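You operate a simulated robot arm through the tools that you are given. There is no shell and no other tool.

You are at the controls of a simulated two-armed robot. One attempt, no reset.

JOB
Slide the big mould out of the rack and brush off its crumbs.
Fine: free the green thumb screw, use the green brush and put it back, slide the mould home and tighten the screw. Set down upright: green brush with purple band. What is to be rubbed or washed off counts as gone when no trace of it is left.

Only the result counts: the job must be done as asked and must still hold three seconds after the hand-in. Knocking over, shifting, dropping, spilling or breaking anything else fails it.

ROBOT AND FRAMES
Two 7-joint arms with fingered hands on one trunk that stands fixed in place. Base frame: the origin is at the foot of the trunk, x ahead of it, y to its left, z up. Lengths are in mm, angles in degrees, forces in N, time in s.
The left shoulder is at [20, 269, 1197], the right one opposite. Each reaches about 1298 mm from its shoulder. Payload 5 kg a hand.
The TCP of each hand is the grasp point between the finger pads, 42 mm short of the fingertips. In the tool frame z runs along the fingers and y along their closing line. The gripper opens to 208 mm; its body begins 119 mm behind the TCP. The gripper is a hand of 4 fingers: y runs from the thumb to the fingers, the wrist lies at [0, 0, -317] in the tool frame, and closing takes about 1.5 s.
Orientation is that of the tool frame in the base frame, as [roll, pitch, yaw] about the fixed x, y, z axes, in that order (R = Rz(yaw) Ry(pitch) Rx(roll)). With the fingers straight down and closing along the base's y, the tool's x points along the base's -x, its y along +y and its z along -z.

CONTROLS
- The arms move only by the tool arm_command. It takes "left_steps", "right_steps" or both (then of equal length, played together; a hand with none holds still); each is a list of rows, each an object (a shift or turn left out is 0, a gripper value left out holds the last) with "linear": the shift along the tool's x, y, z in units of 100 mm (1.0 is 100 mm), a list of three; "rotation": the turn, a rotation vector about the tool's x, y, z in units of 180 degrees (1.0 is 180 degrees), a list of three. In form: [{"linear": [tx, ty, tz], "rotation": [wx, wy, wz]}, ...]. A call has 1 to 20 rows; each row is the pose to reach, as a shift and turn from the pose commanded when the call began, along the tool's axes at that moment. "left_grip" and "right_grip" are, for a hand that has rows, the closure in counts, from 0 (fully open) to 255 (shut), set as the call begins (left out, the last holds). A call with a number of a shift or a turn outside -1 to 1 is refused whole. Rows are played at 5 a second. More than 50 mm and 8.6 degrees between two rows, or a gripper value outside its range, and nothing of the call is played. A pose out of reach is approached as far as the arm can. The call stops where the force on the tool passes 80 N (or 10 N more than at its start, if that is more) or the arm is blocked; 0.2 s more then pass. The fingers move at their own pace (about 153 mm/s each) and stop on an object; they squeeze with about 32 N. The grip force told is the motor's: it shows also when the fingers shut on nothing. Time passes only in rows, and 0.2 s behind the last, so rows that repeat a pose let the fingers close. The reply holds the time, the measured pose of the TCP, the force on the tool along the base axes, the opening and the grip force, in the units named above and with some noise, with the torque about the TCP (base axes, N m) and any sound that the robot's microphone picked up, and new pictures: "show" is both (left out), scene, wrist or none (wrist: the cameras of the hands that moved).
- Cameras (640 x 400 px; columns grow to the right, rows downward): "scene" is now at [149.8, 13.3, 1460.8]; the picture's right is [0.03, -1.00, 0.00], its down [-0.53, -0.01, -0.85] and it looks along [0.85, 0.02, -0.53] (base axes); focal length 327 px, centre (320, 200). "left" rides on the left gripper at [-93, 2, -146] in its tool frame; the picture's right is [-0.02, -1.00, 0.00], its down [0.84, -0.01, -0.54] and it looks along [0.54, -0.01, 0.84] (tool axes); focal length 280 px, centre (320, 200). "right" rides on the right gripper at [94, 1, -146] in its tool frame; the picture's right is [-0.01, 1.00, 0.00], its down [-0.84, -0.01, -0.54] and it looks along [-0.54, -0.01, 0.84] (tool axes); focal length 280 px, centre (320, 200). There is no depth. A picture from a camera that has moved, and an enlarged one, comes with that camera's place and axes in the base frame and with its lens. The place of the scene camera against the robot may be out by one fixed shift of up to 18 mm in any direction.
- raise_lower(by): moves the trunk up (or, below 0, down) by that many mm; the arms and the scene camera ride with it, the base frame stays. It gives what a move gives, with no picture.
- move_fingers(finger1, finger2, finger3, thumb_bend, hand): sets how far each is bent, from 0 (flat) to 1 (curled in); at 0.3 the hand is open as for a grip, at 0.7 the pads meet at the TCP. One left out holds its place. A second passes; each finger stops where it meets its share of the squeeze, and holds until it gets a number again. A gripper value or a shape takes the hand back. It gives what a move gives, with no picture; readings hold the bend of each and the force on the fingers (four entries, about 0 where the hand has none), thumb and palm.
- grasp_type(shape, hand): the hand has 4 fingers and takes this shape, open, in about a second: jaw (thumb against the fingers, like two jaws); tri (thumb and two fingers); tip (a fingertip pinch); poke (one finger out to press); point (the index stretched); flat (the hand flat); cup (the hand cupped); fist (a fist). The gripper value then closes the fingers along that shape, each until it touches; the sizes above hold for jaw. It gives what a move gives, with no picture.
- head_to(pan, tilt): turns the head with the scene camera to pan (to the left, within 80 degrees either way) and tilt (down, from -29 to 69), counted from straight ahead of the robot (the tilt from the chest, where the trunk bows). It gives what a move gives, and a new picture of the scene camera.
- inspect(camera, box): a new picture of the part [left, top, right, bottom] of that camera's present view, enlarged. No time passes.
- close_job(): hands the job in; it is judged then, once.

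Nothing tells you positions but the pictures and the camera data. Unless the task says otherwise, let go and move clear before handing in.

The tools are called after "Emit:" as name(argument=value, ...) on one line, values as JSON. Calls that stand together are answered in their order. arm_command: Moves the arms, as the interface text tells. Its arguments: {"type":"object","properties":{"left_steps":{"type":"array"},"left_grip":{"type":"number"},"right_steps":{"type":"array"},"right_grip":{"type":"number"},"show":{"type":"string","enum":["both","scene","wrist","none"]}},"required":[]} The other tools are called the same way: raise_lower (by) moves the trunk up or down; grasp_type (shape, hand) gives the hand a shape; move_fingers (finger1, finger2, finger3, thumb_bend, hand) moves the fingers one by one; head_to (pan, tilt) turns the head that bears the scene camera; inspect (camera, box) takes an enlarged picture of a part of a camera's view; close_job () hands the job in.

At the start:

```text
time: 0.0
left_tool_pos: [654.8, 299.9, 1282.8]
left_tcp_rot: [-180.0, 0.0, -178.3]
left_force: [-0.7, -0.3, 0.2]
left_moment: [0.01, 0.01, -0.03]
left_opening: 207.9
left_gripper_force: 0.0
left_shape: jaw
left_bend: [0.3, 0.3, 0.3, 0.3]
left_finger forces: [0.1, 0.1, 0.0, 0.1, 0.0, 0.1]
right_tool_pos: [748.3, -215.8, 1258.6]
right_tcp_rot: [180.0, 0.1, -178.5]
right_force: [-0.4, 0.3, 0.4]
right_moment: [0.02, -0.02, -0.01]
right_opening: 207.8
right_gripper_force: 0.2
right_shape: jaw
right_bend: [0.3, 0.3, 0.3, 0.3]
right_finger forces: [0.0, 0.1, 0.0, 0.0, 0.0, 0.0]
trunk travel left (down, up): [-575.0, 46.0]
head pan, tilt (commanded): [1.6, 32.1]
```

scene: 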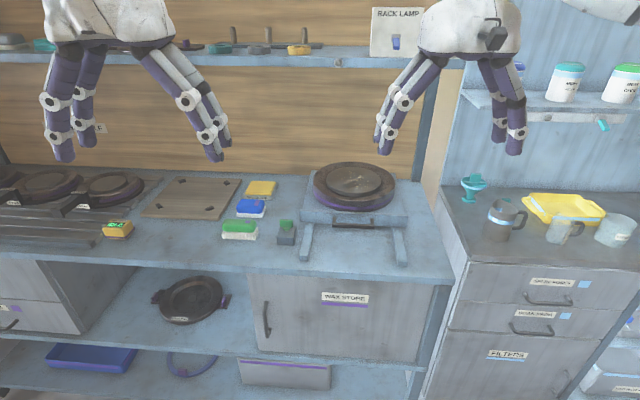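
right: 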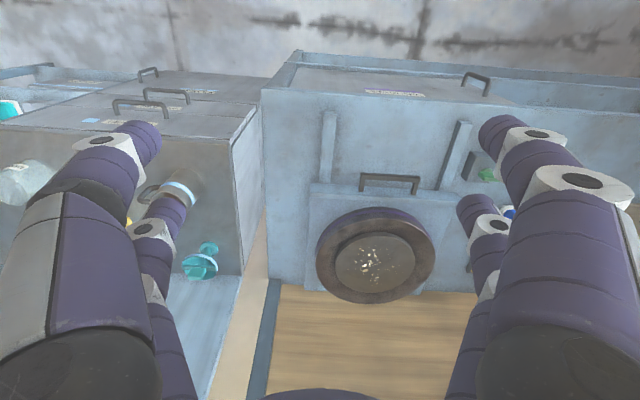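
left: 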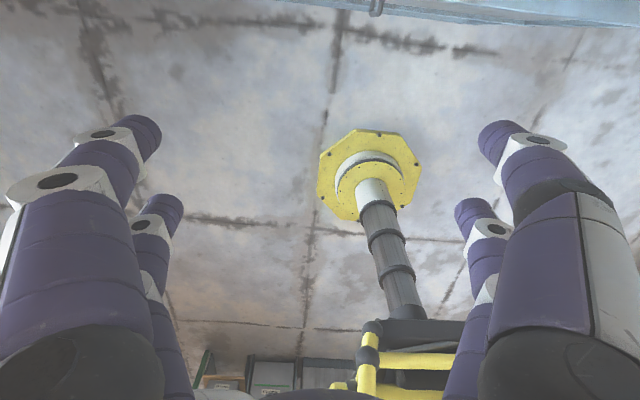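

I see a bench with a round mould on a sliding plate with a handle, several brushes and blocks left of it, and shelves above. I'll first enlarge parts of the pictures to find the green thumb screw and the green brush.

Emit:
inspect(camera="scene", box=[220, 150, 440, 280])

Emit:
inspect(camera="scene", box=[0, 150, 220, 280])

Emit:
inspect(camera="scene", box=[180, 20, 340, 100])

Emit:
inspect(camera="right", box=[260, 80, 520, 310])

Emit:
inspect(camera="scene", box=[440, 50, 640, 250])

```text
2.91 times, centred on (330, 215) of scene
camera zoom: at [149.8, 13.3, 1460.8], right [0.03, -1.0, 0.0], down [-0.53, -0.01, -0.85], along [0.85, 0.02, -0.53], focal length 952 px, centre (291, 156)
```

zoom: 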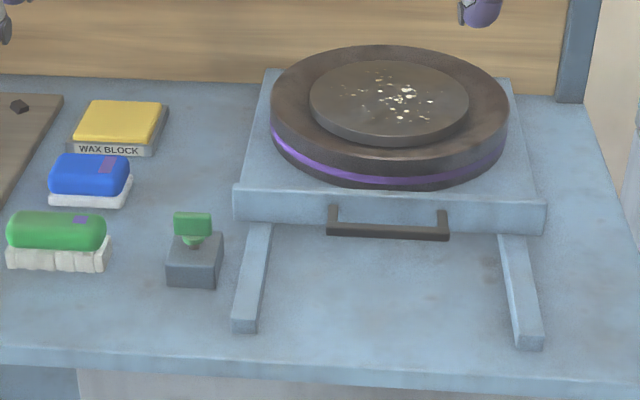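

```text
2.91 times, centred on (110, 215) of scene
camera zoom: at [149.8, 13.3, 1460.8], right [0.03, -1.0, 0.0], down [-0.53, -0.01, -0.85], along [0.85, 0.02, -0.53], focal length 952 px, centre (931, 156)
```

zoom: 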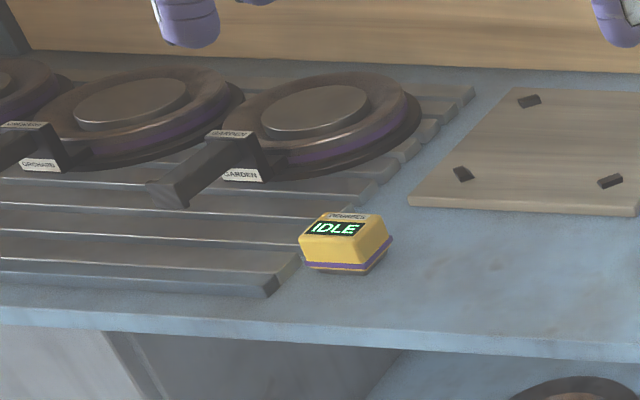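

```text
4.00 times, centred on (260, 60) of scene
camera zoom: at [149.8, 13.3, 1460.8], right [0.03, -1.0, 0.0], down [-0.53, -0.01, -0.85], along [0.85, 0.02, -0.53], focal length 1308 px, centre (560, 760)
```

zoom: 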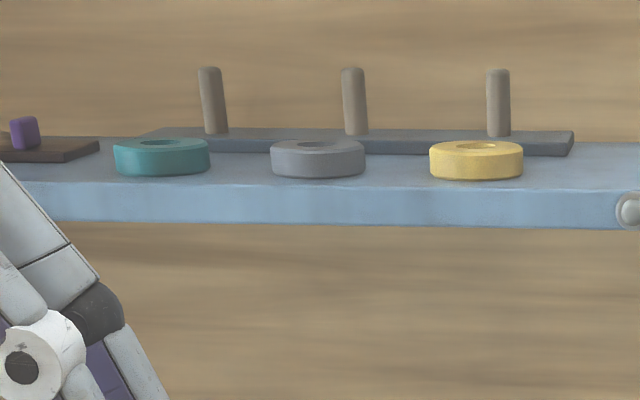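

```text
1.74 times, centred on (390, 195) of right
camera zoom: at [655.2, -217.3, 1404.2], right [-0.01, 1.0, 0.0], down [0.84, 0.01, 0.54], along [0.54, 0.01, -0.84], focal length 488 px, centre (198, 209)
```

zoom: 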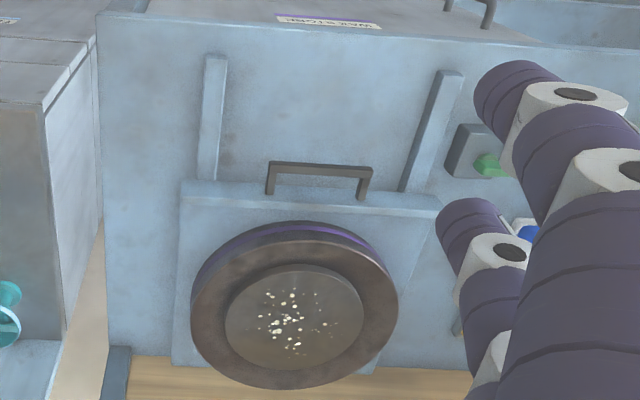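

```text
2.00 times, centred on (540, 150) of scene
camera zoom: at [149.8, 13.3, 1460.8], right [0.03, -1.0, 0.0], down [-0.53, -0.01, -0.85], along [0.85, 0.02, -0.53], focal length 654 px, centre (-120, 300)
```

zoom: 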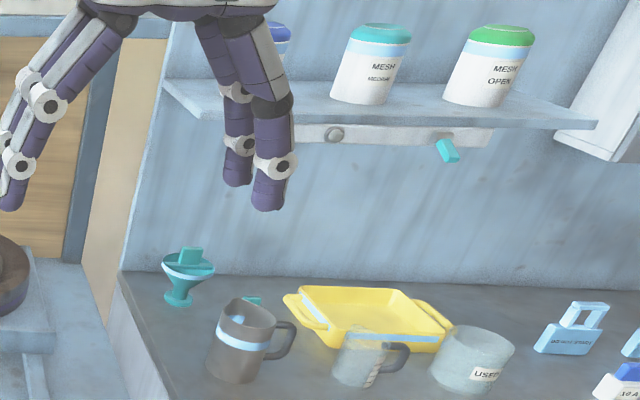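

The green screw sits on a grey block near [918, 130, 895], left of the carriage; the handle is near [927, -66, 885]. I'll look closer at the brushes, screw and the handle before moving.

Emit:
inspect(camera="scene", box=[215, 175, 305, 255])

Emit:
inspect(camera="scene", box=[295, 155, 415, 265])

Emit:
inspect(camera="scene", box=[360, 0, 440, 60])

Emit:
inspect(camera="scene", box=[90, 205, 150, 245])

Emit:
inspect(camera="scene", box=[120, 250, 460, 400])

```text
5.00 times, centred on (260, 215) of scene
camera zoom: at [149.8, 13.3, 1460.8], right [0.03, -1.0, 0.0], down [-0.53, -0.01, -0.85], along [0.85, 0.02, -0.53], focal length 1635 px, centre (620, 125)
```

zoom: 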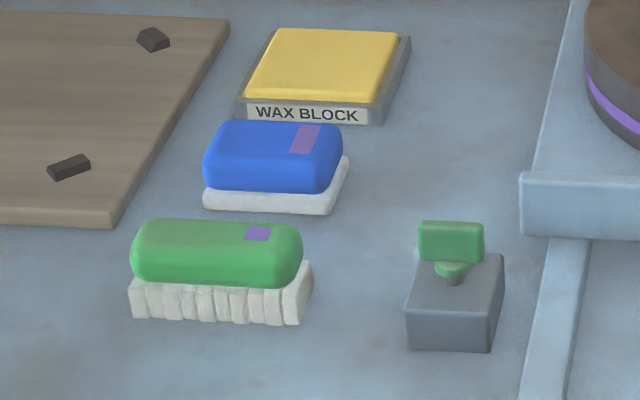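

```text
3.64 times, centred on (355, 210) of scene
camera zoom: at [149.8, 13.3, 1460.8], right [0.03, -1.0, 0.0], down [-0.53, -0.01, -0.85], along [0.85, 0.02, -0.53], focal length 1189 px, centre (193, 164)
```

zoom: 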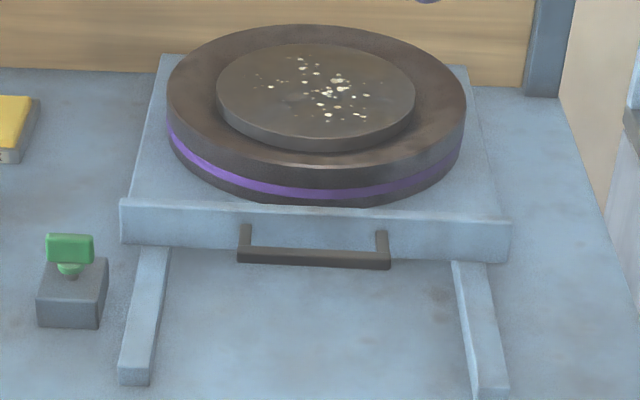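

```text
6.67 times, centred on (400, 30) of scene
camera zoom: at [149.8, 13.3, 1460.8], right [0.03, -1.0, 0.0], down [-0.53, -0.01, -0.85], along [0.85, 0.02, -0.53], focal length 2180 px, centre (-213, 1333)
```

zoom: 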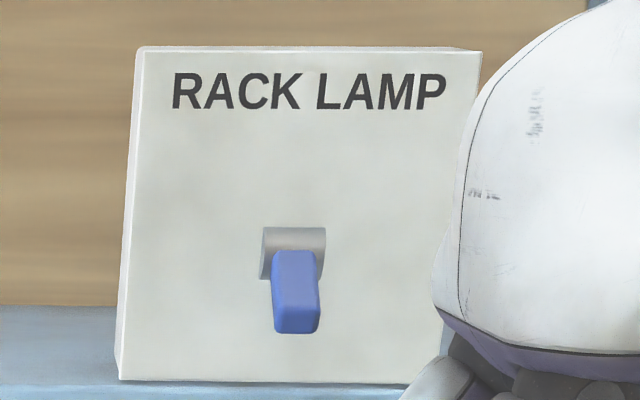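

```text
10.00 times, centred on (120, 225) of scene
camera zoom: at [149.8, 13.3, 1460.8], right [0.03, -1.0, 0.0], down [-0.53, -0.01, -0.85], along [0.85, 0.02, -0.53], focal length 3271 px, centre (2320, -50)
```

zoom: 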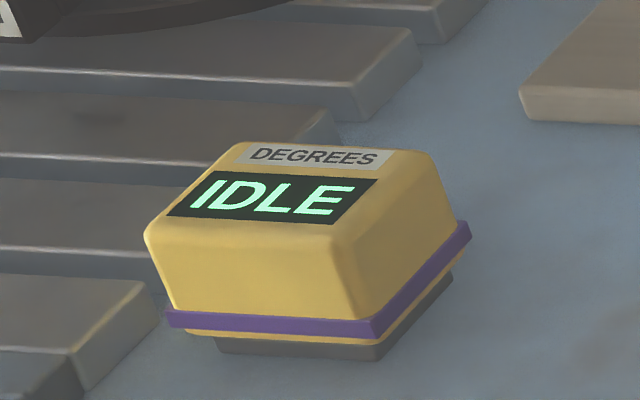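

```text
1.88 times, centred on (290, 325) of scene
camera zoom: at [149.8, 13.3, 1460.8], right [0.03, -1.0, 0.0], down [-0.53, -0.01, -0.85], along [0.85, 0.02, -0.53], focal length 616 px, centre (376, -35)
```

zoom: 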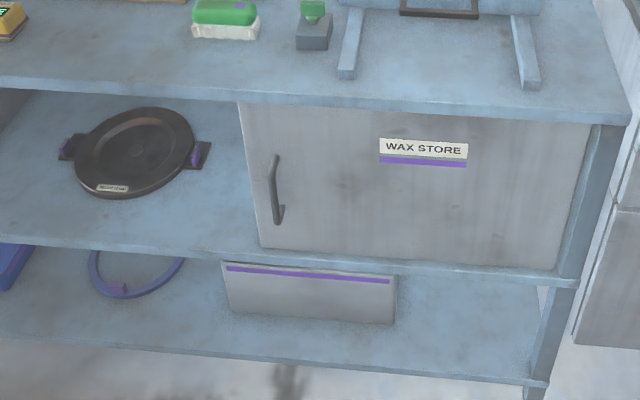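

The bench top is about z = 840, the rails run along x at y = 73 and -190, and the mould top is near [1136, -77, 934]. I'll try the fingertip pinch on the left hand in free air and look at it.

Emit:
grasp_type(hand="left", shape="tip")

```text
time: 0.9
left_tool_pos: [654.7, 299.5, 1282.1]
left_tcp_rot: [-180.0, 0.0, -178.4]
left_force: [-0.2, 1.0, -0.6]
left_moment: [0.0, 0.01, -0.02]
left_opening: 208.0
left_gripper_force: 0.1
left_shape: tip
left_bend: [0.3, 0.3, 0.3, 0.3]
left_finger forces: [0.0, 0.0, 0.1, 0.0, 0.1, 0.0]
right_tool_pos: [748.8, -215.7, 1259.4]
right_tcp_rot: [-180.0, -0.1, -178.3]
right_force: [0.1, -0.6, 0.3]
right_moment: [0.01, 0.02, -0.01]
right_opening: 208.1
right_gripper_force: 0.0
right_shape: jaw
right_bend: [0.3, 0.3, 0.3, 0.3]
right_finger forces: [0.0, 0.0, 0.1, 0.1, 0.0, 0.1]
trunk travel left (down, up): [-575.0, 46.0]
head pan, tilt (commanded): [1.6, 32.1]
```

The tip shape is set. I'll close it partly in the air while moving toward the screw to see how the fingers look.

Emit:
arm_command(left_steps=[{"linear": [-0.4, 0, 0]}, {"linear": [-0.8, 0, 0]}, {"linear": [-1, 0, 0]}, {"linear": [-1, 0, 0]}, {"linear": [-1, 0, 0]}, {"linear": [-1, 0, 0]}, {"linear": [-1, 0, 0]}], left_grip=200, show="both")

```text
time: 2.5
left_tool_pos: [756.5, 301.1, 1282.9]
left_tcp_rot: [179.9, 0.0, -178.2]
left_force: [0.1, 0.2, -0.5]
left_moment: [0.05, 0.02, 0.01]
left_opening: 45.6
left_gripper_force: 0.2
left_shape: tip
left_bend: [0.73, 0.73, 0.73, 0.7]
left_finger forces: [0.0, 0.0, 0.0, 0.0, 0.1, 0.0]
right_tool_pos: [748.5, -215.3, 1258.2]
right_tcp_rot: [-180.0, 0.0, -178.4]
right_force: [-0.1, -0.7, -0.8]
right_moment: [0.01, 0.01, 0.01]
right_opening: 207.7
right_gripper_force: 0.1
right_shape: jaw
right_bend: [0.3, 0.3, 0.3, 0.3]
right_finger forces: [0.0, 0.0, 0.0, 0.0, 0.0, 0.0]
trunk travel left (down, up): [-575.0, 46.0]
head pan, tilt (commanded): [1.6, 32.1]
camera scene: at [150.1, 13.3, 1460.7], right [0.03, -1.0, 0.0], down [-0.53, -0.01, -0.85], along [0.85, 0.02, -0.53], focal length 327 px, centre (320, 200)
camera left: at [849.3, 306.7, 1429.5], right [0.04, -1.0, 0.0], down [-0.84, -0.04, 0.54], along [-0.54, -0.02, -0.84], focal length 280 px, centre (320, 200)
```

scene: 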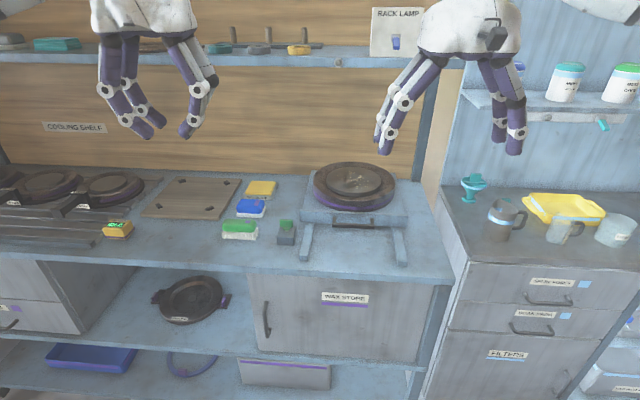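
left: 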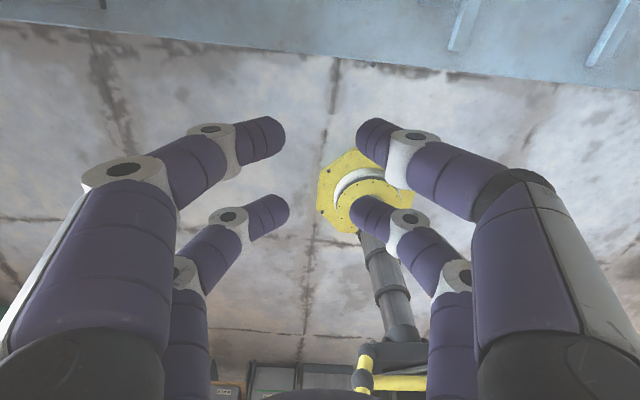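

The hand has two pairs of opposing digits about 65 mm apart. I'll test how the tip shape closes fully and how the digits are numbered.

Emit:
arm_command(left_steps=[{"linear": [0, 0, 0]}, {"linear": [0, 0, 0]}, {"linear": [0, 0, 0]}, {"linear": [0, 0, 0]}, {"linear": [0, 0, 0]}], left_grip=255, show="wrist")

Emit:
grasp_type(hand="left", shape="tri")

Emit:
arm_command(left_steps=[{"linear": [0, 0, 0]}, {"linear": [0, 0, 0]}, {"linear": [0, 0, 0]}, {"linear": [0, 0, 0]}, {"linear": [0, 0, 0]}, {"linear": [0, 0, 0]}, {"linear": [0, 0, 0]}], left_grip=230, show="wrist")

```text
time: 3.7
left_tool_pos: [755.9, 302.0, 1283.4]
left_tcp_rot: [180.0, 0.1, -178.4]
left_force: [0.1, -1.0, -0.1]
left_moment: [0.01, 0.02, 0.01]
left_opening: 0.0
left_gripper_force: 32.1
left_shape: tip
left_bend: [0.7, 0.7, 0.7, 0.7]
left_finger forces: [0.1, 0.0, 0.1, 0.1, 0.0, 0.1]
right_tool_pos: [749.2, -215.4, 1258.9]
right_tcp_rot: [-179.9, -0.1, -178.4]
right_force: [0.2, 0.6, -0.4]
right_moment: [-0.03, 0.0, -0.01]
right_opening: 208.0
right_gripper_force: 0.1
right_shape: jaw
right_bend: [0.3, 0.3, 0.3, 0.3]
right_finger forces: [0.1, 0.1, 0.0, 0.0, 0.0, 0.0]
trunk travel left (down, up): [-575.0, 46.0]
head pan, tilt (commanded): [1.6, 32.1]
camera left: at [849.1, 306.7, 1429.6], right [0.05, -1.0, 0.0], down [-0.84, -0.04, 0.54], along [-0.54, -0.02, -0.84], focal length 280 px, centre (320, 200)
```

left: 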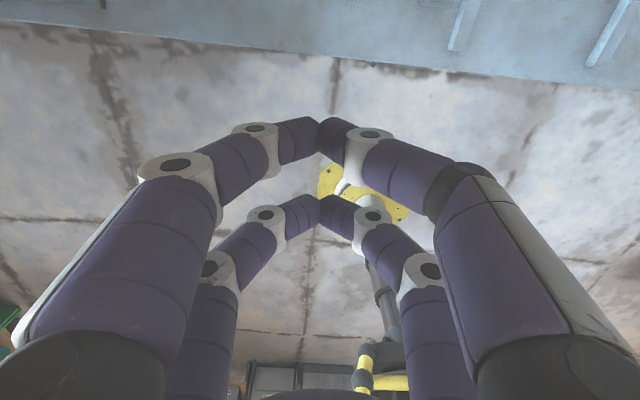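

```text
time: 4.6
left_tool_pos: [755.5, 301.7, 1282.6]
left_tcp_rot: [180.0, 0.0, -178.3]
left_force: [-0.1, 0.2, 0.8]
left_moment: [-0.01, 0.03, 0.02]
left_opening: 207.7
left_gripper_force: 0.2
left_shape: tri
left_bend: [0.3, 0.3, 0.3, 0.3]
left_finger forces: [0.0, 0.0, 0.0, 0.1, 0.1, 0.0]
right_tool_pos: [748.2, -215.5, 1258.6]
right_tcp_rot: [180.0, 0.0, -178.4]
right_force: [0.5, -0.1, 0.9]
right_moment: [-0.03, -0.01, -0.03]
right_opening: 208.2
right_gripper_force: 0.0
right_shape: jaw
right_bend: [0.3, 0.3, 0.3, 0.3]
right_finger forces: [0.0, 0.0, 0.0, 0.1, 0.0, 0.0]
trunk travel left (down, up): [-575.0, 46.0]
head pan, tilt (commanded): [1.6, 32.1]
```

```text
time: 6.2
left_tool_pos: [755.4, 302.5, 1284.2]
left_tcp_rot: [180.0, 0.0, -178.3]
left_force: [0.2, -0.6, -0.5]
left_moment: [-0.03, 0.02, -0.02]
left_opening: 20.8
left_gripper_force: 0.1
left_shape: tri
left_bend: [0.72, 0.72, 0.72, 0.7]
left_finger forces: [0.0, 0.1, 0.1, 0.0, 0.1, 0.0]
right_tool_pos: [749.3, -215.5, 1257.9]
right_tcp_rot: [180.0, 0.0, -178.4]
right_force: [-0.3, -0.2, 0.5]
right_moment: [0.0, -0.01, -0.02]
right_opening: 207.8
right_gripper_force: 0.1
right_shape: jaw
right_bend: [0.3, 0.3, 0.3, 0.3]
right_finger forces: [0.1, 0.0, 0.1, 0.0, 0.0, 0.0]
trunk travel left (down, up): [-575.0, 46.0]
head pan, tilt (commanded): [1.6, 32.1]
camera left: at [849.1, 306.7, 1429.6], right [0.04, -1.0, 0.0], down [-0.84, -0.04, 0.54], along [-0.54, -0.02, -0.84], focal length 280 px, centre (320, 200)
```

left: 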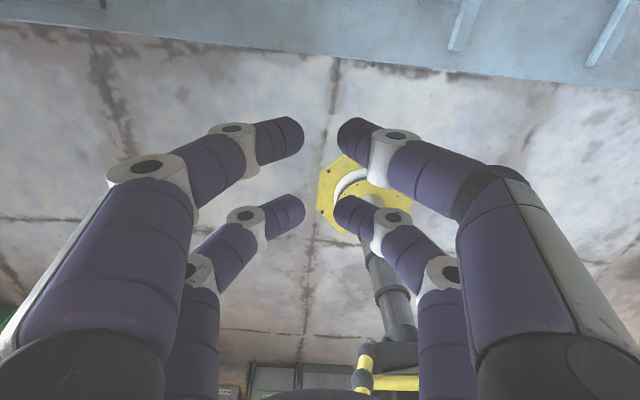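

All shapes seem to show the same 2+2 jaw. I'll test which digit is which by moving single fingers, then plan a one-pair pinch on the wing of the screw.

Emit:
grasp_type(hand="left", shape="jaw")

Emit:
move_fingers(hand="left", finger1=0.7, finger2=0.3, finger3=0.0, thumb_bend=0.6)

Emit:
inspect(camera="left", box=[0, 0, 640, 400])

Emit:
inspect(camera="scene", box=[60, 0, 260, 160])

```text
time: 7.1
left_tool_pos: [756.6, 301.4, 1283.6]
left_tcp_rot: [-180.0, 0.0, -178.4]
left_force: [1.0, 0.3, 0.7]
left_moment: [-0.01, 0.01, 0.01]
left_opening: 207.9
left_gripper_force: 0.2
left_shape: jaw
left_bend: [0.3, 0.3, 0.3, 0.3]
left_finger forces: [0.1, 0.0, 0.0, 0.0, 0.0, 0.0]
right_tool_pos: [749.4, -215.9, 1258.4]
right_tcp_rot: [179.9, 0.0, -178.5]
right_force: [0.5, 0.2, 0.2]
right_moment: [0.03, -0.02, 0.02]
right_opening: 208.0
right_gripper_force: 0.0
right_shape: jaw
right_bend: [0.3, 0.3, 0.3, 0.3]
right_finger forces: [0.0, 0.1, 0.0, 0.0, 0.0, 0.1]
trunk travel left (down, up): [-575.0, 46.0]
head pan, tilt (commanded): [1.6, 32.1]
```

```text
time: 8.1
left_tool_pos: [755.2, 302.4, 1283.5]
left_tcp_rot: [-179.9, 0.0, -178.4]
left_force: [0.2, 0.4, 0.1]
left_moment: [0.01, -0.03, 0.03]
left_opening: 36.8
left_gripper_force: 0.0
left_shape: fingers
left_bend: [0.7, 0.3, 0.0, 0.6]
left_finger forces: [0.1, 0.1, 0.0, 0.0, 0.1, 0.0]
right_tool_pos: [749.7, -216.4, 1258.7]
right_tcp_rot: [179.9, 0.0, -178.4]
right_force: [0.5, 0.7, -0.1]
right_moment: [-0.01, 0.03, 0.03]
right_opening: 207.8
right_gripper_force: 0.0
right_shape: jaw
right_bend: [0.3, 0.3, 0.3, 0.3]
right_finger forces: [0.0, 0.0, 0.0, 0.1, 0.0, 0.0]
trunk travel left (down, up): [-575.0, 46.0]
head pan, tilt (commanded): [1.6, 32.1]
```

```text
1.00 times, centred on (320, 200) of left (not enlarged: the box is as wide or as high as the picture)
camera zoom: at [849.1, 306.7, 1429.7], right [0.04, -1.0, 0.0], down [-0.84, -0.04, 0.54], along [-0.54, -0.02, -0.84], focal length 280 px, centre (320, 200)
```

zoom: 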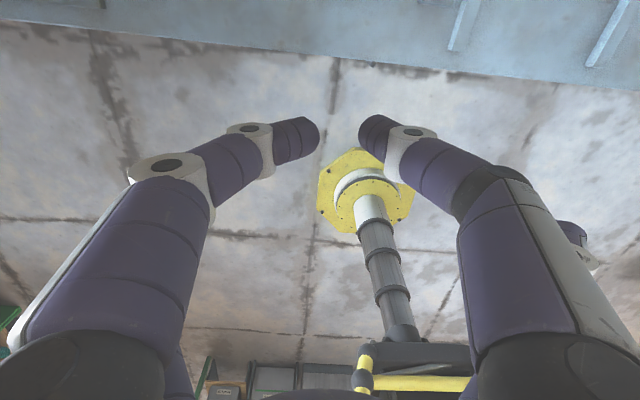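

```text
2.50 times, centred on (160, 80) of scene
camera zoom: at [149.8, 13.3, 1460.7], right [0.03, -1.0, 0.0], down [-0.53, -0.01, -0.85], along [0.85, 0.02, -0.53], focal length 818 px, centre (720, 500)
```

zoom: 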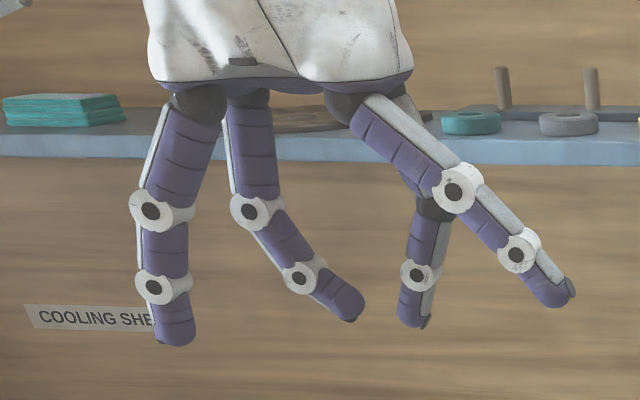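

Finger1 and the thumb form the pair near the camera; finger2 and finger3 are the other pair. I'll curl 2 and 3 out of the way and see.

Emit:
move_fingers(hand="left", finger1=0.5, finger2=1.0, finger3=1.0, thumb_bend=0.5)

Emit:
inspect(camera="left", box=[0, 0, 640, 400])

Emit:
inspect(camera="scene", box=[60, 0, 260, 160])

```text
time: 9.1
left_tool_pos: [755.3, 302.0, 1284.2]
left_tcp_rot: [-180.0, 0.0, -178.4]
left_force: [0.0, -0.7, 0.6]
left_moment: [0.01, -0.01, -0.01]
left_opening: 112.3
left_gripper_force: 0.1
left_shape: fingers
left_bend: [0.5, 1.0, 0.86, 0.5]
left_finger forces: [0.1, 0.1, 0.0, 0.1, 0.0, 0.0]
right_tool_pos: [747.7, -216.1, 1258.3]
right_tcp_rot: [-180.0, 0.0, -178.4]
right_force: [-0.2, 1.0, 0.8]
right_moment: [0.0, 0.02, 0.0]
right_opening: 208.1
right_gripper_force: 0.0
right_shape: jaw
right_bend: [0.3, 0.3, 0.3, 0.3]
right_finger forces: [0.1, 0.0, 0.0, 0.0, 0.1, 0.0]
trunk travel left (down, up): [-575.0, 46.0]
head pan, tilt (commanded): [1.6, 32.1]
```

```text
1.00 times, centred on (320, 200) of left (not enlarged: the box is as wide or as high as the picture)
camera zoom: at [849.1, 306.7, 1429.7], right [0.05, -1.0, 0.0], down [-0.84, -0.04, 0.54], along [-0.54, -0.02, -0.84], focal length 280 px, centre (320, 200)
```

zoom: 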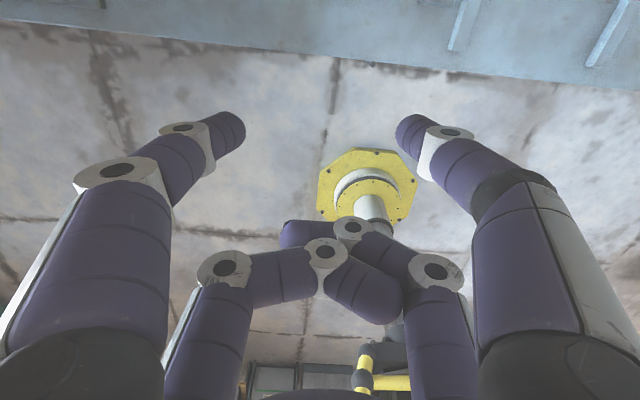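

```text
2.50 times, centred on (160, 80) of scene
camera zoom: at [149.9, 13.3, 1460.7], right [0.03, -1.0, 0.0], down [-0.53, -0.01, -0.85], along [0.85, 0.02, -0.53], focal length 818 px, centre (720, 500)
```

zoom: 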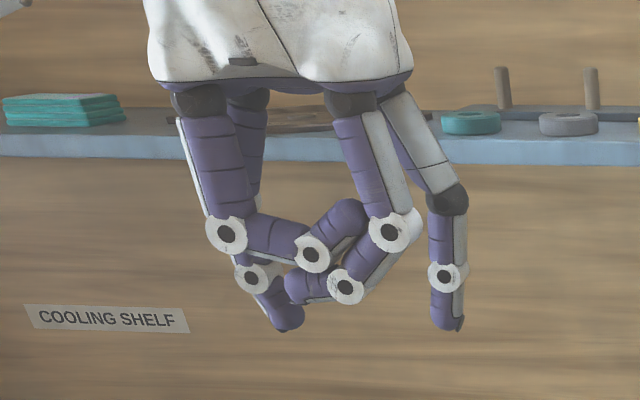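

Curling works. Now I turn the left hand so that it closes along x (thumb on the near side) and bring it over the screw for a closer look.

Emit:
move_fingers(hand="left", finger1=0.55, finger2=1.0, finger3=0.3, thumb_bend=0.55)

Emit:
arm_command(left_steps=[{"linear": [-0.09, -0.08, 0.09], "rotation": [0, 0, 0.0455]}, {"linear": [-0.18, -0.16, 0.18], "rotation": [0, 0, 0.091]}, {"linear": [-0.27, -0.24, 0.27], "rotation": [0, 0, 0.1365]}, {"linear": [-0.36, -0.32, 0.36], "rotation": [0, 0, 0.182]}, {"linear": [-0.45, -0.4, 0.45], "rotation": [0, 0, 0.2275]}, {"linear": [-0.54, -0.48, 0.54], "rotation": [0, 0, 0.273]}, {"linear": [-0.63, -0.56, 0.63], "rotation": [0, 0, 0.3185]}, {"linear": [-0.72, -0.64, 0.72], "rotation": [0, 0, 0.364]}, {"linear": [-0.81, -0.72, 0.81], "rotation": [0, 0, 0.4095]}, {"linear": [-0.9, -0.8, 0.9], "rotation": [0, 0, 0.455]}, {"linear": [-1.0, -0.9, 1.0], "rotation": [0, 0, 0.5]}], show="both")

```text
time: 10.1
left_tool_pos: [755.2, 302.4, 1284.0]
left_tcp_rot: [180.0, 0.0, -178.4]
left_force: [-0.3, -0.9, 1.6]
left_moment: [-0.03, -0.02, -0.02]
left_opening: 87.2
left_gripper_force: 0.0
left_shape: fingers
left_bend: [0.55, 1.0, 0.3, 0.55]
left_finger forces: [0.1, 0.1, 0.0, 0.0, 0.1, 0.1]
right_tool_pos: [747.8, -217.2, 1258.0]
right_tcp_rot: [-180.0, 0.1, -178.5]
right_force: [0.2, -1.0, -0.1]
right_moment: [0.0, -0.05, -0.03]
right_opening: 208.3
right_gripper_force: 0.0
right_shape: jaw
right_bend: [0.3, 0.3, 0.3, 0.3]
right_finger forces: [0.1, 0.0, 0.0, 0.0, 0.0, 0.0]
trunk travel left (down, up): [-575.0, 46.0]
head pan, tilt (commanded): [1.6, 32.1]
```

```text
time: 12.5
left_tool_pos: [859.5, 213.4, 1181.5]
left_tcp_rot: [180.0, 0.0, 91.6]
left_force: [0.2, -0.4, 0.7]
left_moment: [0.01, 0.04, 0.0]
left_opening: 87.3
left_gripper_force: 0.0
left_shape: fingers
left_bend: [0.55, 1.0, 0.3, 0.55]
left_finger forces: [0.0, 0.0, 0.0, 0.1, 0.1, 0.0]
right_tool_pos: [748.7, -215.4, 1258.3]
right_tcp_rot: [-180.0, 0.0, -178.3]
right_force: [1.1, -0.3, -0.8]
right_moment: [0.1, 0.06, -0.01]
right_opening: 208.0
right_gripper_force: 0.0
right_shape: jaw
right_bend: [0.3, 0.3, 0.3, 0.3]
right_finger forces: [0.0, 0.0, 0.0, 0.0, 0.0, 0.0]
trunk travel left (down, up): [-575.0, 46.0]
head pan, tilt (commanded): [1.6, 32.1]
camera scene: at [150.3, 12.8, 1460.6], right [0.03, -1.0, 0.0], down [-0.53, -0.01, -0.85], along [0.85, 0.02, -0.53], focal length 327 px, centre (320, 200)
camera left: at [862.8, 121.1, 1327.9], right [-1.0, -0.04, 0.0], down [-0.04, 0.84, 0.54], along [-0.02, 0.54, -0.84], focal length 280 px, centre (320, 200)
```

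scene: 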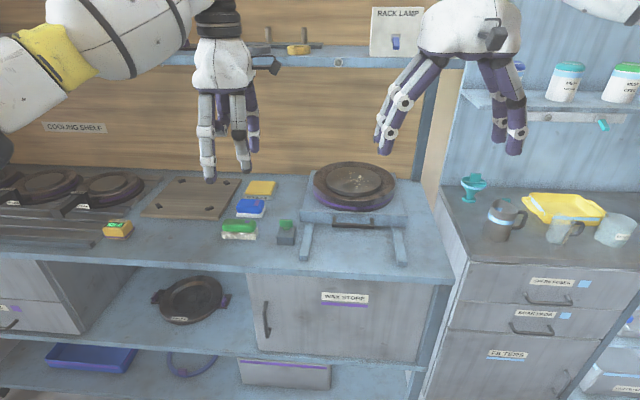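
left: 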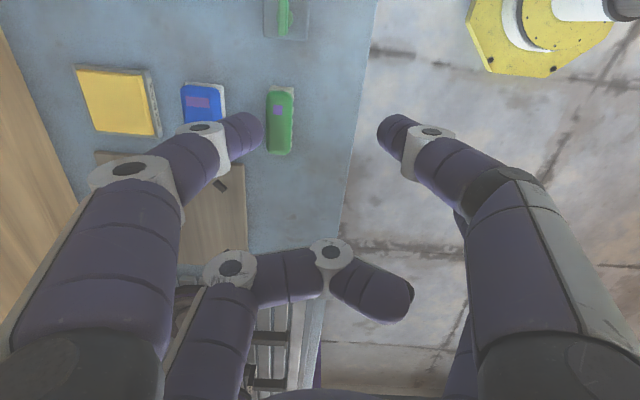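

The left hand now closes along x with the camera looking left. I'll move down toward the screw in steps to measure it with the wrist camera.

Emit:
arm_command(left_steps=[{"linear": [-0.15, 0.14, 0.25]}, {"linear": [-0.3, 0.27, 0.5]}, {"linear": [-0.45, 0.41, 0.75]}, {"linear": [-0.6, 0.54, 1.0]}], show="wrist")

Emit:
inspect(camera="left", box=[200, 0, 440, 150])

```text
time: 13.5
left_tool_pos: [910.4, 156.1, 1082.2]
left_tcp_rot: [-180.0, 0.0, 91.6]
left_force: [1.0, 0.1, -0.1]
left_moment: [-0.03, 0.03, 0.01]
left_opening: 86.9
left_gripper_force: 0.1
left_shape: fingers
left_bend: [0.55, 1.0, 0.3, 0.55]
left_finger forces: [0.0, 0.0, 0.0, 0.1, 0.0, 0.0]
right_tool_pos: [749.0, -217.2, 1257.8]
right_tcp_rot: [180.0, -0.1, -178.4]
right_force: [-0.2, 0.1, -0.5]
right_moment: [0.05, 0.06, 0.02]
right_opening: 208.0
right_gripper_force: 0.0
right_shape: jaw
right_bend: [0.3, 0.3, 0.3, 0.3]
right_finger forces: [0.0, 0.0, 0.0, 0.0, 0.1, 0.0]
trunk travel left (down, up): [-575.0, 46.0]
head pan, tilt (commanded): [1.6, 32.1]
camera left: at [915.9, 63.6, 1228.8], right [-1.0, -0.04, 0.0], down [-0.04, 0.84, 0.54], along [-0.02, 0.54, -0.84], focal length 280 px, centre (320, 200)
```

left: 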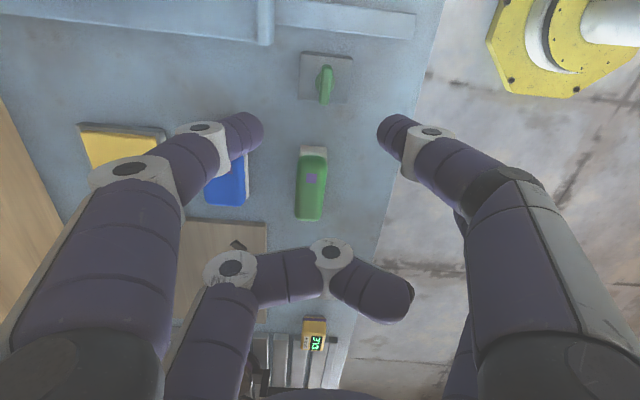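

```text
2.67 times, centred on (320, 75) of left
camera zoom: at [915.9, 63.6, 1228.8], right [-1.0, -0.04, 0.0], down [-0.04, 0.84, 0.54], along [-0.02, 0.54, -0.84], focal length 748 px, centre (320, 533)
```

zoom: 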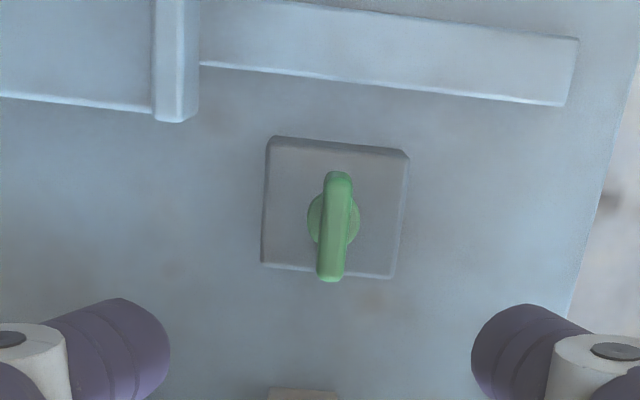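

The screw axis looks to be at about (909, 124) and the pinch pair is already above it. I'll go down 90 mm and re-measure for height.

Emit:
arm_command(left_steps=[{"linear": [0, 0, 0.3]}, {"linear": [0, 0, 0.6]}, {"linear": [0, 0, 0.9]}], show="both")

Emit:
inspect(camera="left", box=[200, 0, 440, 150])

Emit:
inspect(camera="scene", box=[215, 130, 335, 255])

```text
time: 14.3
left_tool_pos: [914.9, 158.4, 990.2]
left_tcp_rot: [-179.9, 0.0, 91.7]
left_force: [1.1, 0.2, 0.4]
left_moment: [-0.03, 0.13, 0.01]
left_opening: 86.7
left_gripper_force: 0.0
left_shape: fingers
left_bend: [0.55, 1.0, 0.3, 0.55]
left_finger forces: [0.0, 0.0, 0.0, 0.1, 0.0, 0.0]
right_tool_pos: [749.4, -215.5, 1256.4]
right_tcp_rot: [180.0, -0.1, -178.5]
right_force: [0.6, -0.7, -1.3]
right_moment: [-0.01, 0.17, 0.03]
right_opening: 207.8
right_gripper_force: 0.1
right_shape: jaw
right_bend: [0.3, 0.3, 0.3, 0.3]
right_finger forces: [0.1, 0.0, 0.1, 0.0, 0.0, 0.0]
trunk travel left (down, up): [-575.0, 46.0]
head pan, tilt (commanded): [1.6, 32.1]
camera scene: at [151.3, 13.5, 1460.4], right [0.03, -1.0, 0.0], down [-0.53, -0.02, -0.85], along [0.85, 0.02, -0.53], focal length 327 px, centre (320, 200)
camera left: at [919.0, 65.3, 1137.0], right [-1.0, -0.05, 0.0], down [-0.04, 0.84, 0.54], along [-0.03, 0.54, -0.84], focal length 280 px, centre (320, 200)
```

scene: 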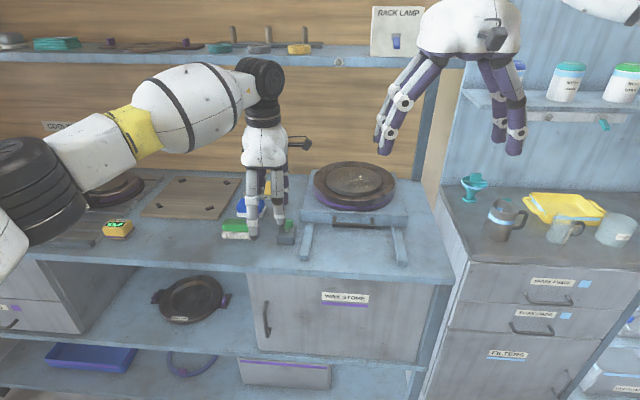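
left: 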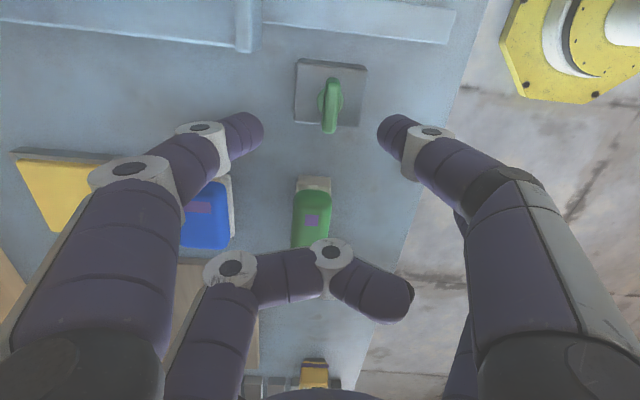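

```text
2.67 times, centred on (320, 75) of left
camera zoom: at [919.0, 65.3, 1137.0], right [-1.0, -0.05, 0.0], down [-0.04, 0.84, 0.54], along [-0.03, 0.54, -0.84], focal length 748 px, centre (320, 533)
```

zoom: 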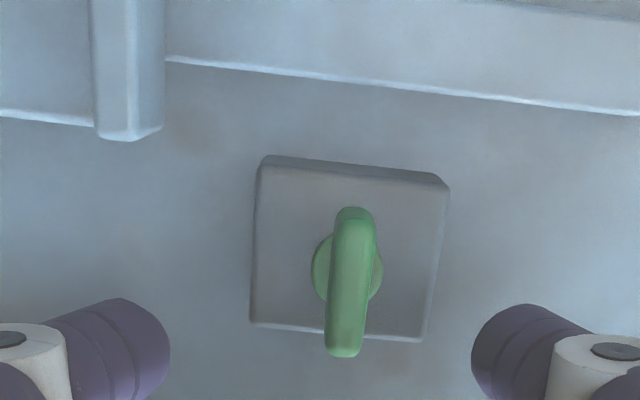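

```text
3.20 times, centred on (275, 192) of scene
camera zoom: at [151.3, 13.5, 1460.4], right [0.03, -1.0, 0.0], down [-0.53, -0.02, -0.85], along [0.85, 0.02, -0.53], focal length 1047 px, centre (464, 224)
```

zoom: 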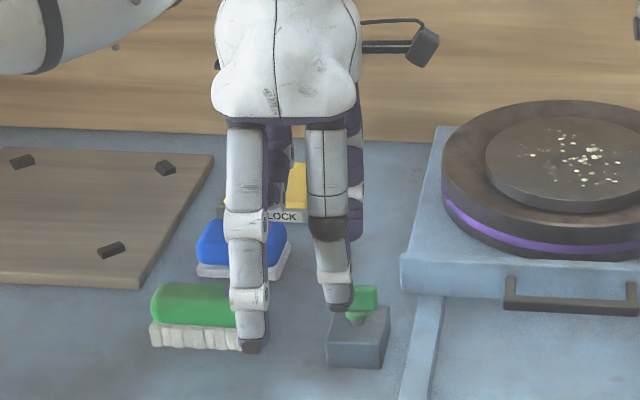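

The wing is about 39 mm long along y and 12 mm thick, centred near (907.5, 122, 907). I'll line up the pinch pair with it and go down to just above.

Emit:
arm_command(left_steps=[{"linear": [-0.07, -0.075, 0.15]}, {"linear": [-0.07, -0.075, 0.35]}, {"linear": [-0.07, -0.075, 0.35]}], show="wrist")

Emit:
inspect(camera="left", box=[200, 0, 440, 150])

```text
time: 15.1
left_tool_pos: [904.6, 149.1, 958.3]
left_tcp_rot: [180.0, 0.0, 91.6]
left_force: [0.5, -0.4, -0.9]
left_moment: [0.01, -0.02, -0.02]
left_opening: 87.1
left_gripper_force: 0.0
left_shape: fingers
left_bend: [0.55, 1.0, 0.3, 0.55]
left_finger forces: [0.1, 0.1, 0.0, 0.0, 0.1, 0.1]
right_tool_pos: [747.8, -216.6, 1257.6]
right_tcp_rot: [-180.0, -0.1, -178.5]
right_force: [0.1, -0.9, -0.2]
right_moment: [0.02, -0.01, -0.01]
right_opening: 207.8
right_gripper_force: 0.1
right_shape: jaw
right_bend: [0.3, 0.3, 0.3, 0.3]
right_finger forces: [0.1, 0.0, 0.0, 0.0, 0.1, 0.0]
trunk travel left (down, up): [-575.0, 46.0]
head pan, tilt (commanded): [1.6, 32.1]
camera left: at [908.9, 57.1, 1103.7], right [-1.0, -0.04, 0.0], down [-0.04, 0.84, 0.54], along [-0.02, 0.54, -0.84], focal length 280 px, centre (320, 200)
```

left: 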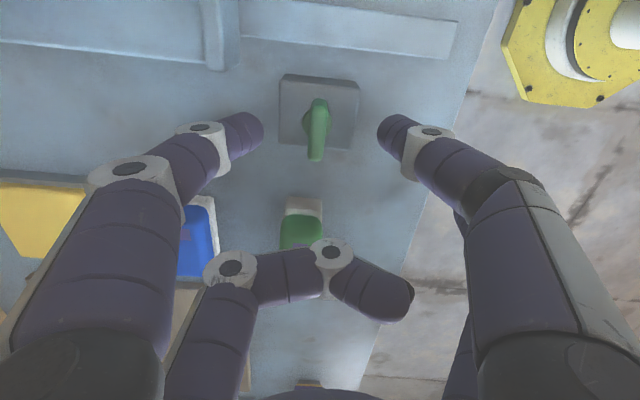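

```text
2.67 times, centred on (320, 75) of left
camera zoom: at [908.9, 57.1, 1103.7], right [-1.0, -0.04, 0.0], down [-0.04, 0.84, 0.54], along [-0.02, 0.54, -0.84], focal length 748 px, centre (320, 533)
```

zoom: 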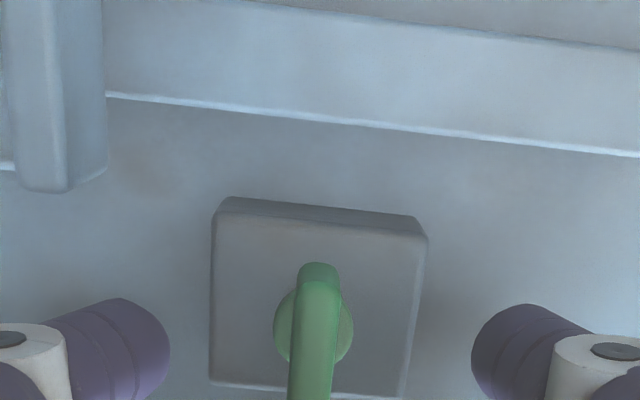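

The wing is nearly centred between finger1 and thumb. I'll lower to grip height with small centring corrections and let it settle.

Emit:
arm_command(left_steps=[{"linear": [0.03, 0.03, 0.14]}, {"linear": [0.03, 0.03, 0.28]}, {"linear": [0.03, 0.03, 0.28]}, {"linear": [0.03, 0.03, 0.28]}], show="both")

Emit:
inspect(camera="left", box=[200, 50, 440, 200])

Emit:
inspect(camera="scene", box=[215, 130, 335, 255])

```text
time: 16.1
left_tool_pos: [908.7, 153.4, 929.1]
left_tcp_rot: [-179.9, 0.0, 91.7]
left_force: [0.6, -0.8, 0.2]
left_moment: [-0.01, -0.02, -0.05]
left_opening: 86.7
left_gripper_force: 0.1
left_shape: fingers
left_bend: [0.55, 1.0, 0.3, 0.55]
left_finger forces: [0.1, 0.0, 0.0, 0.0, 0.0, 0.0]
right_tool_pos: [748.2, -215.9, 1259.0]
right_tcp_rot: [-180.0, 0.0, -178.4]
right_force: [-0.2, -0.2, 0.2]
right_moment: [0.02, 0.01, 0.02]
right_opening: 207.7
right_gripper_force: 0.1
right_shape: jaw
right_bend: [0.3, 0.3, 0.3, 0.3]
right_finger forces: [0.1, 0.1, 0.1, 0.0, 0.0, 0.0]
trunk travel left (down, up): [-575.0, 46.0]
head pan, tilt (commanded): [1.6, 32.1]
camera scene: at [149.9, 13.3, 1460.7], right [0.03, -1.0, 0.0], down [-0.53, -0.01, -0.85], along [0.85, 0.02, -0.53], focal length 327 px, centre (320, 200)
camera left: at [912.7, 60.3, 1075.5], right [-1.0, -0.05, 0.0], down [-0.04, 0.84, 0.54], along [-0.02, 0.54, -0.84], focal length 280 px, centre (320, 200)
```

scene: 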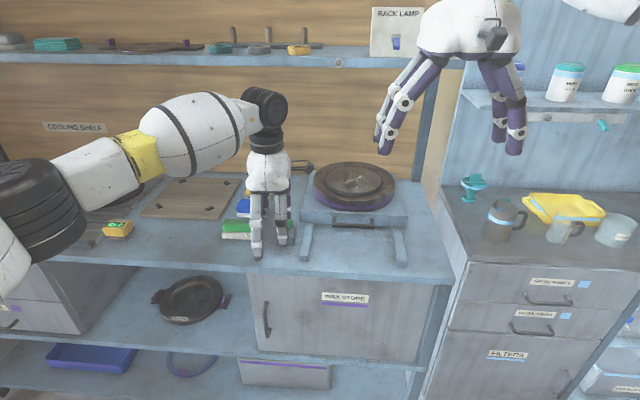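
left: 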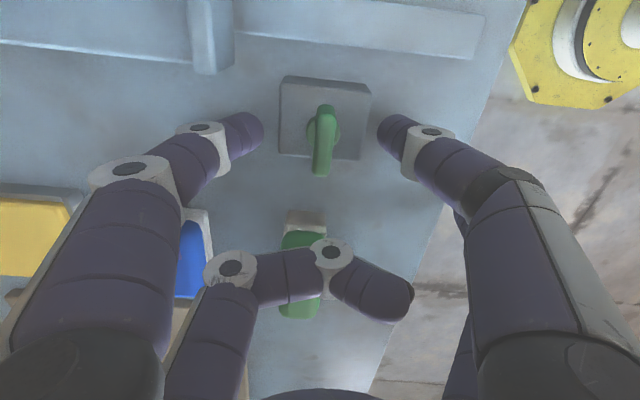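

```text
2.67 times, centred on (320, 125) of left
camera zoom: at [912.7, 60.3, 1075.5], right [-1.0, -0.05, 0.0], down [-0.04, 0.84, 0.54], along [-0.02, 0.54, -0.84], focal length 748 px, centre (320, 400)
```

zoom: 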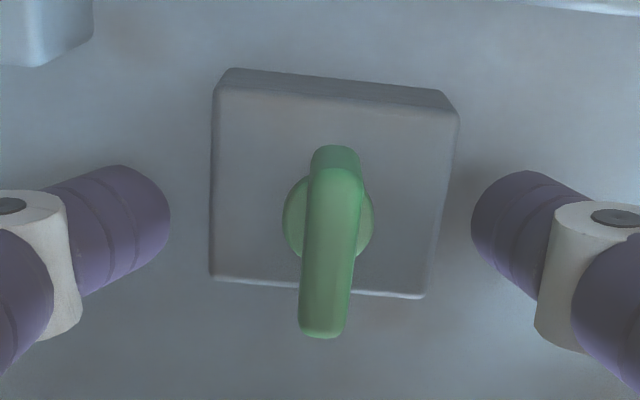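

```text
3.20 times, centred on (275, 192) of scene
camera zoom: at [149.9, 13.3, 1460.7], right [0.03, -1.0, 0.0], down [-0.53, -0.01, -0.85], along [0.85, 0.02, -0.53], focal length 1047 px, centre (464, 224)
```

zoom: 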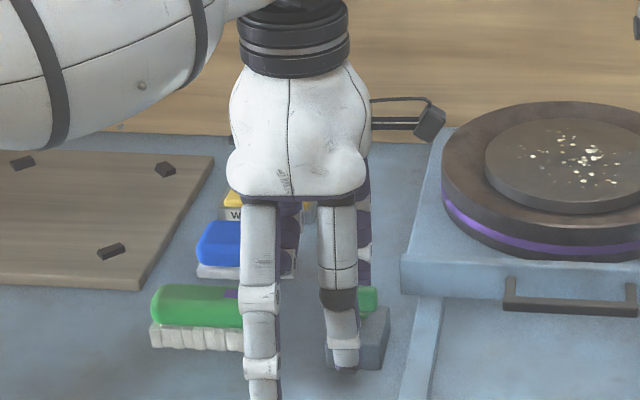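

Alignment is good: wing spans z 897–920 at (907.7, 123). I'll raise 4 mm and pinch it with finger1 and thumb.

Emit:
arm_command(left_steps=[{"linear": [0, -0.01, -0.04]}, {"linear": [0, -0.01, -0.04]}], show="none")

Emit:
move_fingers(hand="left", finger1=0.75, thumb_bend=0.75)

Emit:
inspect(camera="left", box=[200, 50, 440, 200])

```text
time: 16.7
left_tool_pos: [907.9, 153.4, 933.0]
left_tcp_rot: [179.9, 0.1, 91.7]
left_force: [-0.1, -0.3, -1.0]
left_moment: [0.0, 0.01, -0.03]
left_opening: 86.9
left_gripper_force: 0.0
left_shape: fingers
left_bend: [0.55, 1.0, 0.3, 0.55]
left_finger forces: [0.1, 0.0, 0.0, 0.0, 0.0, 0.1]
right_tool_pos: [747.8, -216.1, 1258.1]
right_tcp_rot: [180.0, 0.0, -178.5]
right_force: [0.4, -0.4, -1.1]
right_moment: [0.02, 0.03, 0.03]
right_opening: 207.7
right_gripper_force: 0.0
right_shape: jaw
right_bend: [0.3, 0.3, 0.3, 0.3]
right_finger forces: [0.1, 0.0, 0.1, 0.0, 0.0, 0.0]
trunk travel left (down, up): [-575.0, 46.0]
head pan, tilt (commanded): [1.6, 32.1]
```

```text
time: 17.7
left_tool_pos: [906.4, 151.6, 934.4]
left_tcp_rot: [180.0, -0.1, 91.7]
left_force: [-14.5, 0.5, 12.3]
left_moment: [-0.4, 0.72, -0.82]
left_opening: 42.8
left_gripper_force: 25.4
left_shape: fingers
left_bend: [0.61, 1.0, 0.3, 0.67]
left_finger forces: [23.9, 0.0, 0.0, 0.1, 27.0, 0.0]
right_tool_pos: [747.6, -216.0, 1257.9]
right_tcp_rot: [180.0, 0.0, -178.4]
right_force: [0.1, 0.7, 0.4]
right_moment: [0.03, 0.0, 0.0]
right_opening: 207.8
right_gripper_force: 0.1
right_shape: jaw
right_bend: [0.3, 0.3, 0.3, 0.3]
right_finger forces: [0.0, 0.1, 0.0, 0.0, 0.0, 0.0]
trunk travel left (down, up): [-575.0, 46.0]
head pan, tilt (commanded): [1.6, 32.1]
```

```text
2.67 times, centred on (320, 125) of left
camera zoom: at [910.0, 59.8, 1081.0], right [-1.0, -0.04, 0.0], down [-0.04, 0.84, 0.54], along [-0.02, 0.54, -0.84], focal length 748 px, centre (320, 400)
```

zoom: 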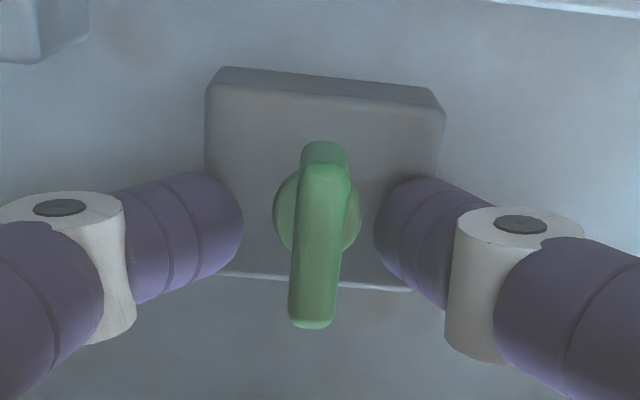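

The fingers report contact (24–27 N) although a gap to the wing still seems visible. I'll look from the scene camera to see what they touch.

Emit:
inspect(camera="scene", box=[255, 195, 325, 265])

Emit:
inspect(camera="left", box=[0, 0, 640, 400])

Emit:
inspect(camera="right", box=[400, 80, 640, 260])

```text
5.71 times, centred on (290, 230) of scene
camera zoom: at [148.2, 13.2, 1461.0], right [0.03, -1.0, 0.0], down [-0.53, -0.01, -0.85], along [0.85, 0.02, -0.53], focal length 1869 px, centre (491, 29)
```

zoom: 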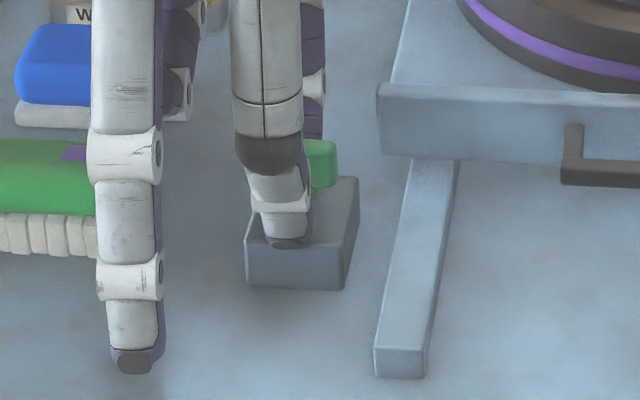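

```text
1.00 times, centred on (320, 200) of left (not enlarged: the box is as wide or as high as the picture)
camera zoom: at [910.0, 59.8, 1081.0], right [-1.0, -0.04, 0.0], down [-0.04, 0.84, 0.54], along [-0.02, 0.54, -0.84], focal length 280 px, centre (320, 200)
```

zoom: 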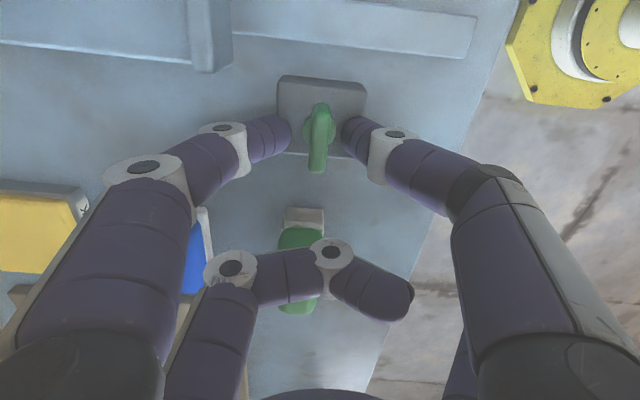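

```text
2.22 times, centred on (520, 170) of right
camera zoom: at [653.7, -217.3, 1405.0], right [-0.01, 1.0, 0.0], down [0.84, 0.01, 0.54], along [0.54, 0.01, -0.84], focal length 623 px, centre (-124, 267)
```

zoom: 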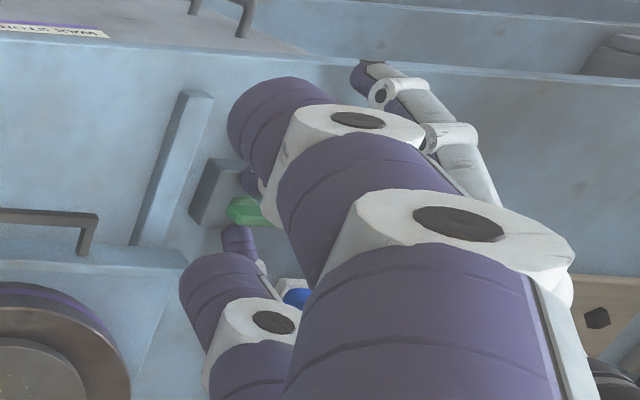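

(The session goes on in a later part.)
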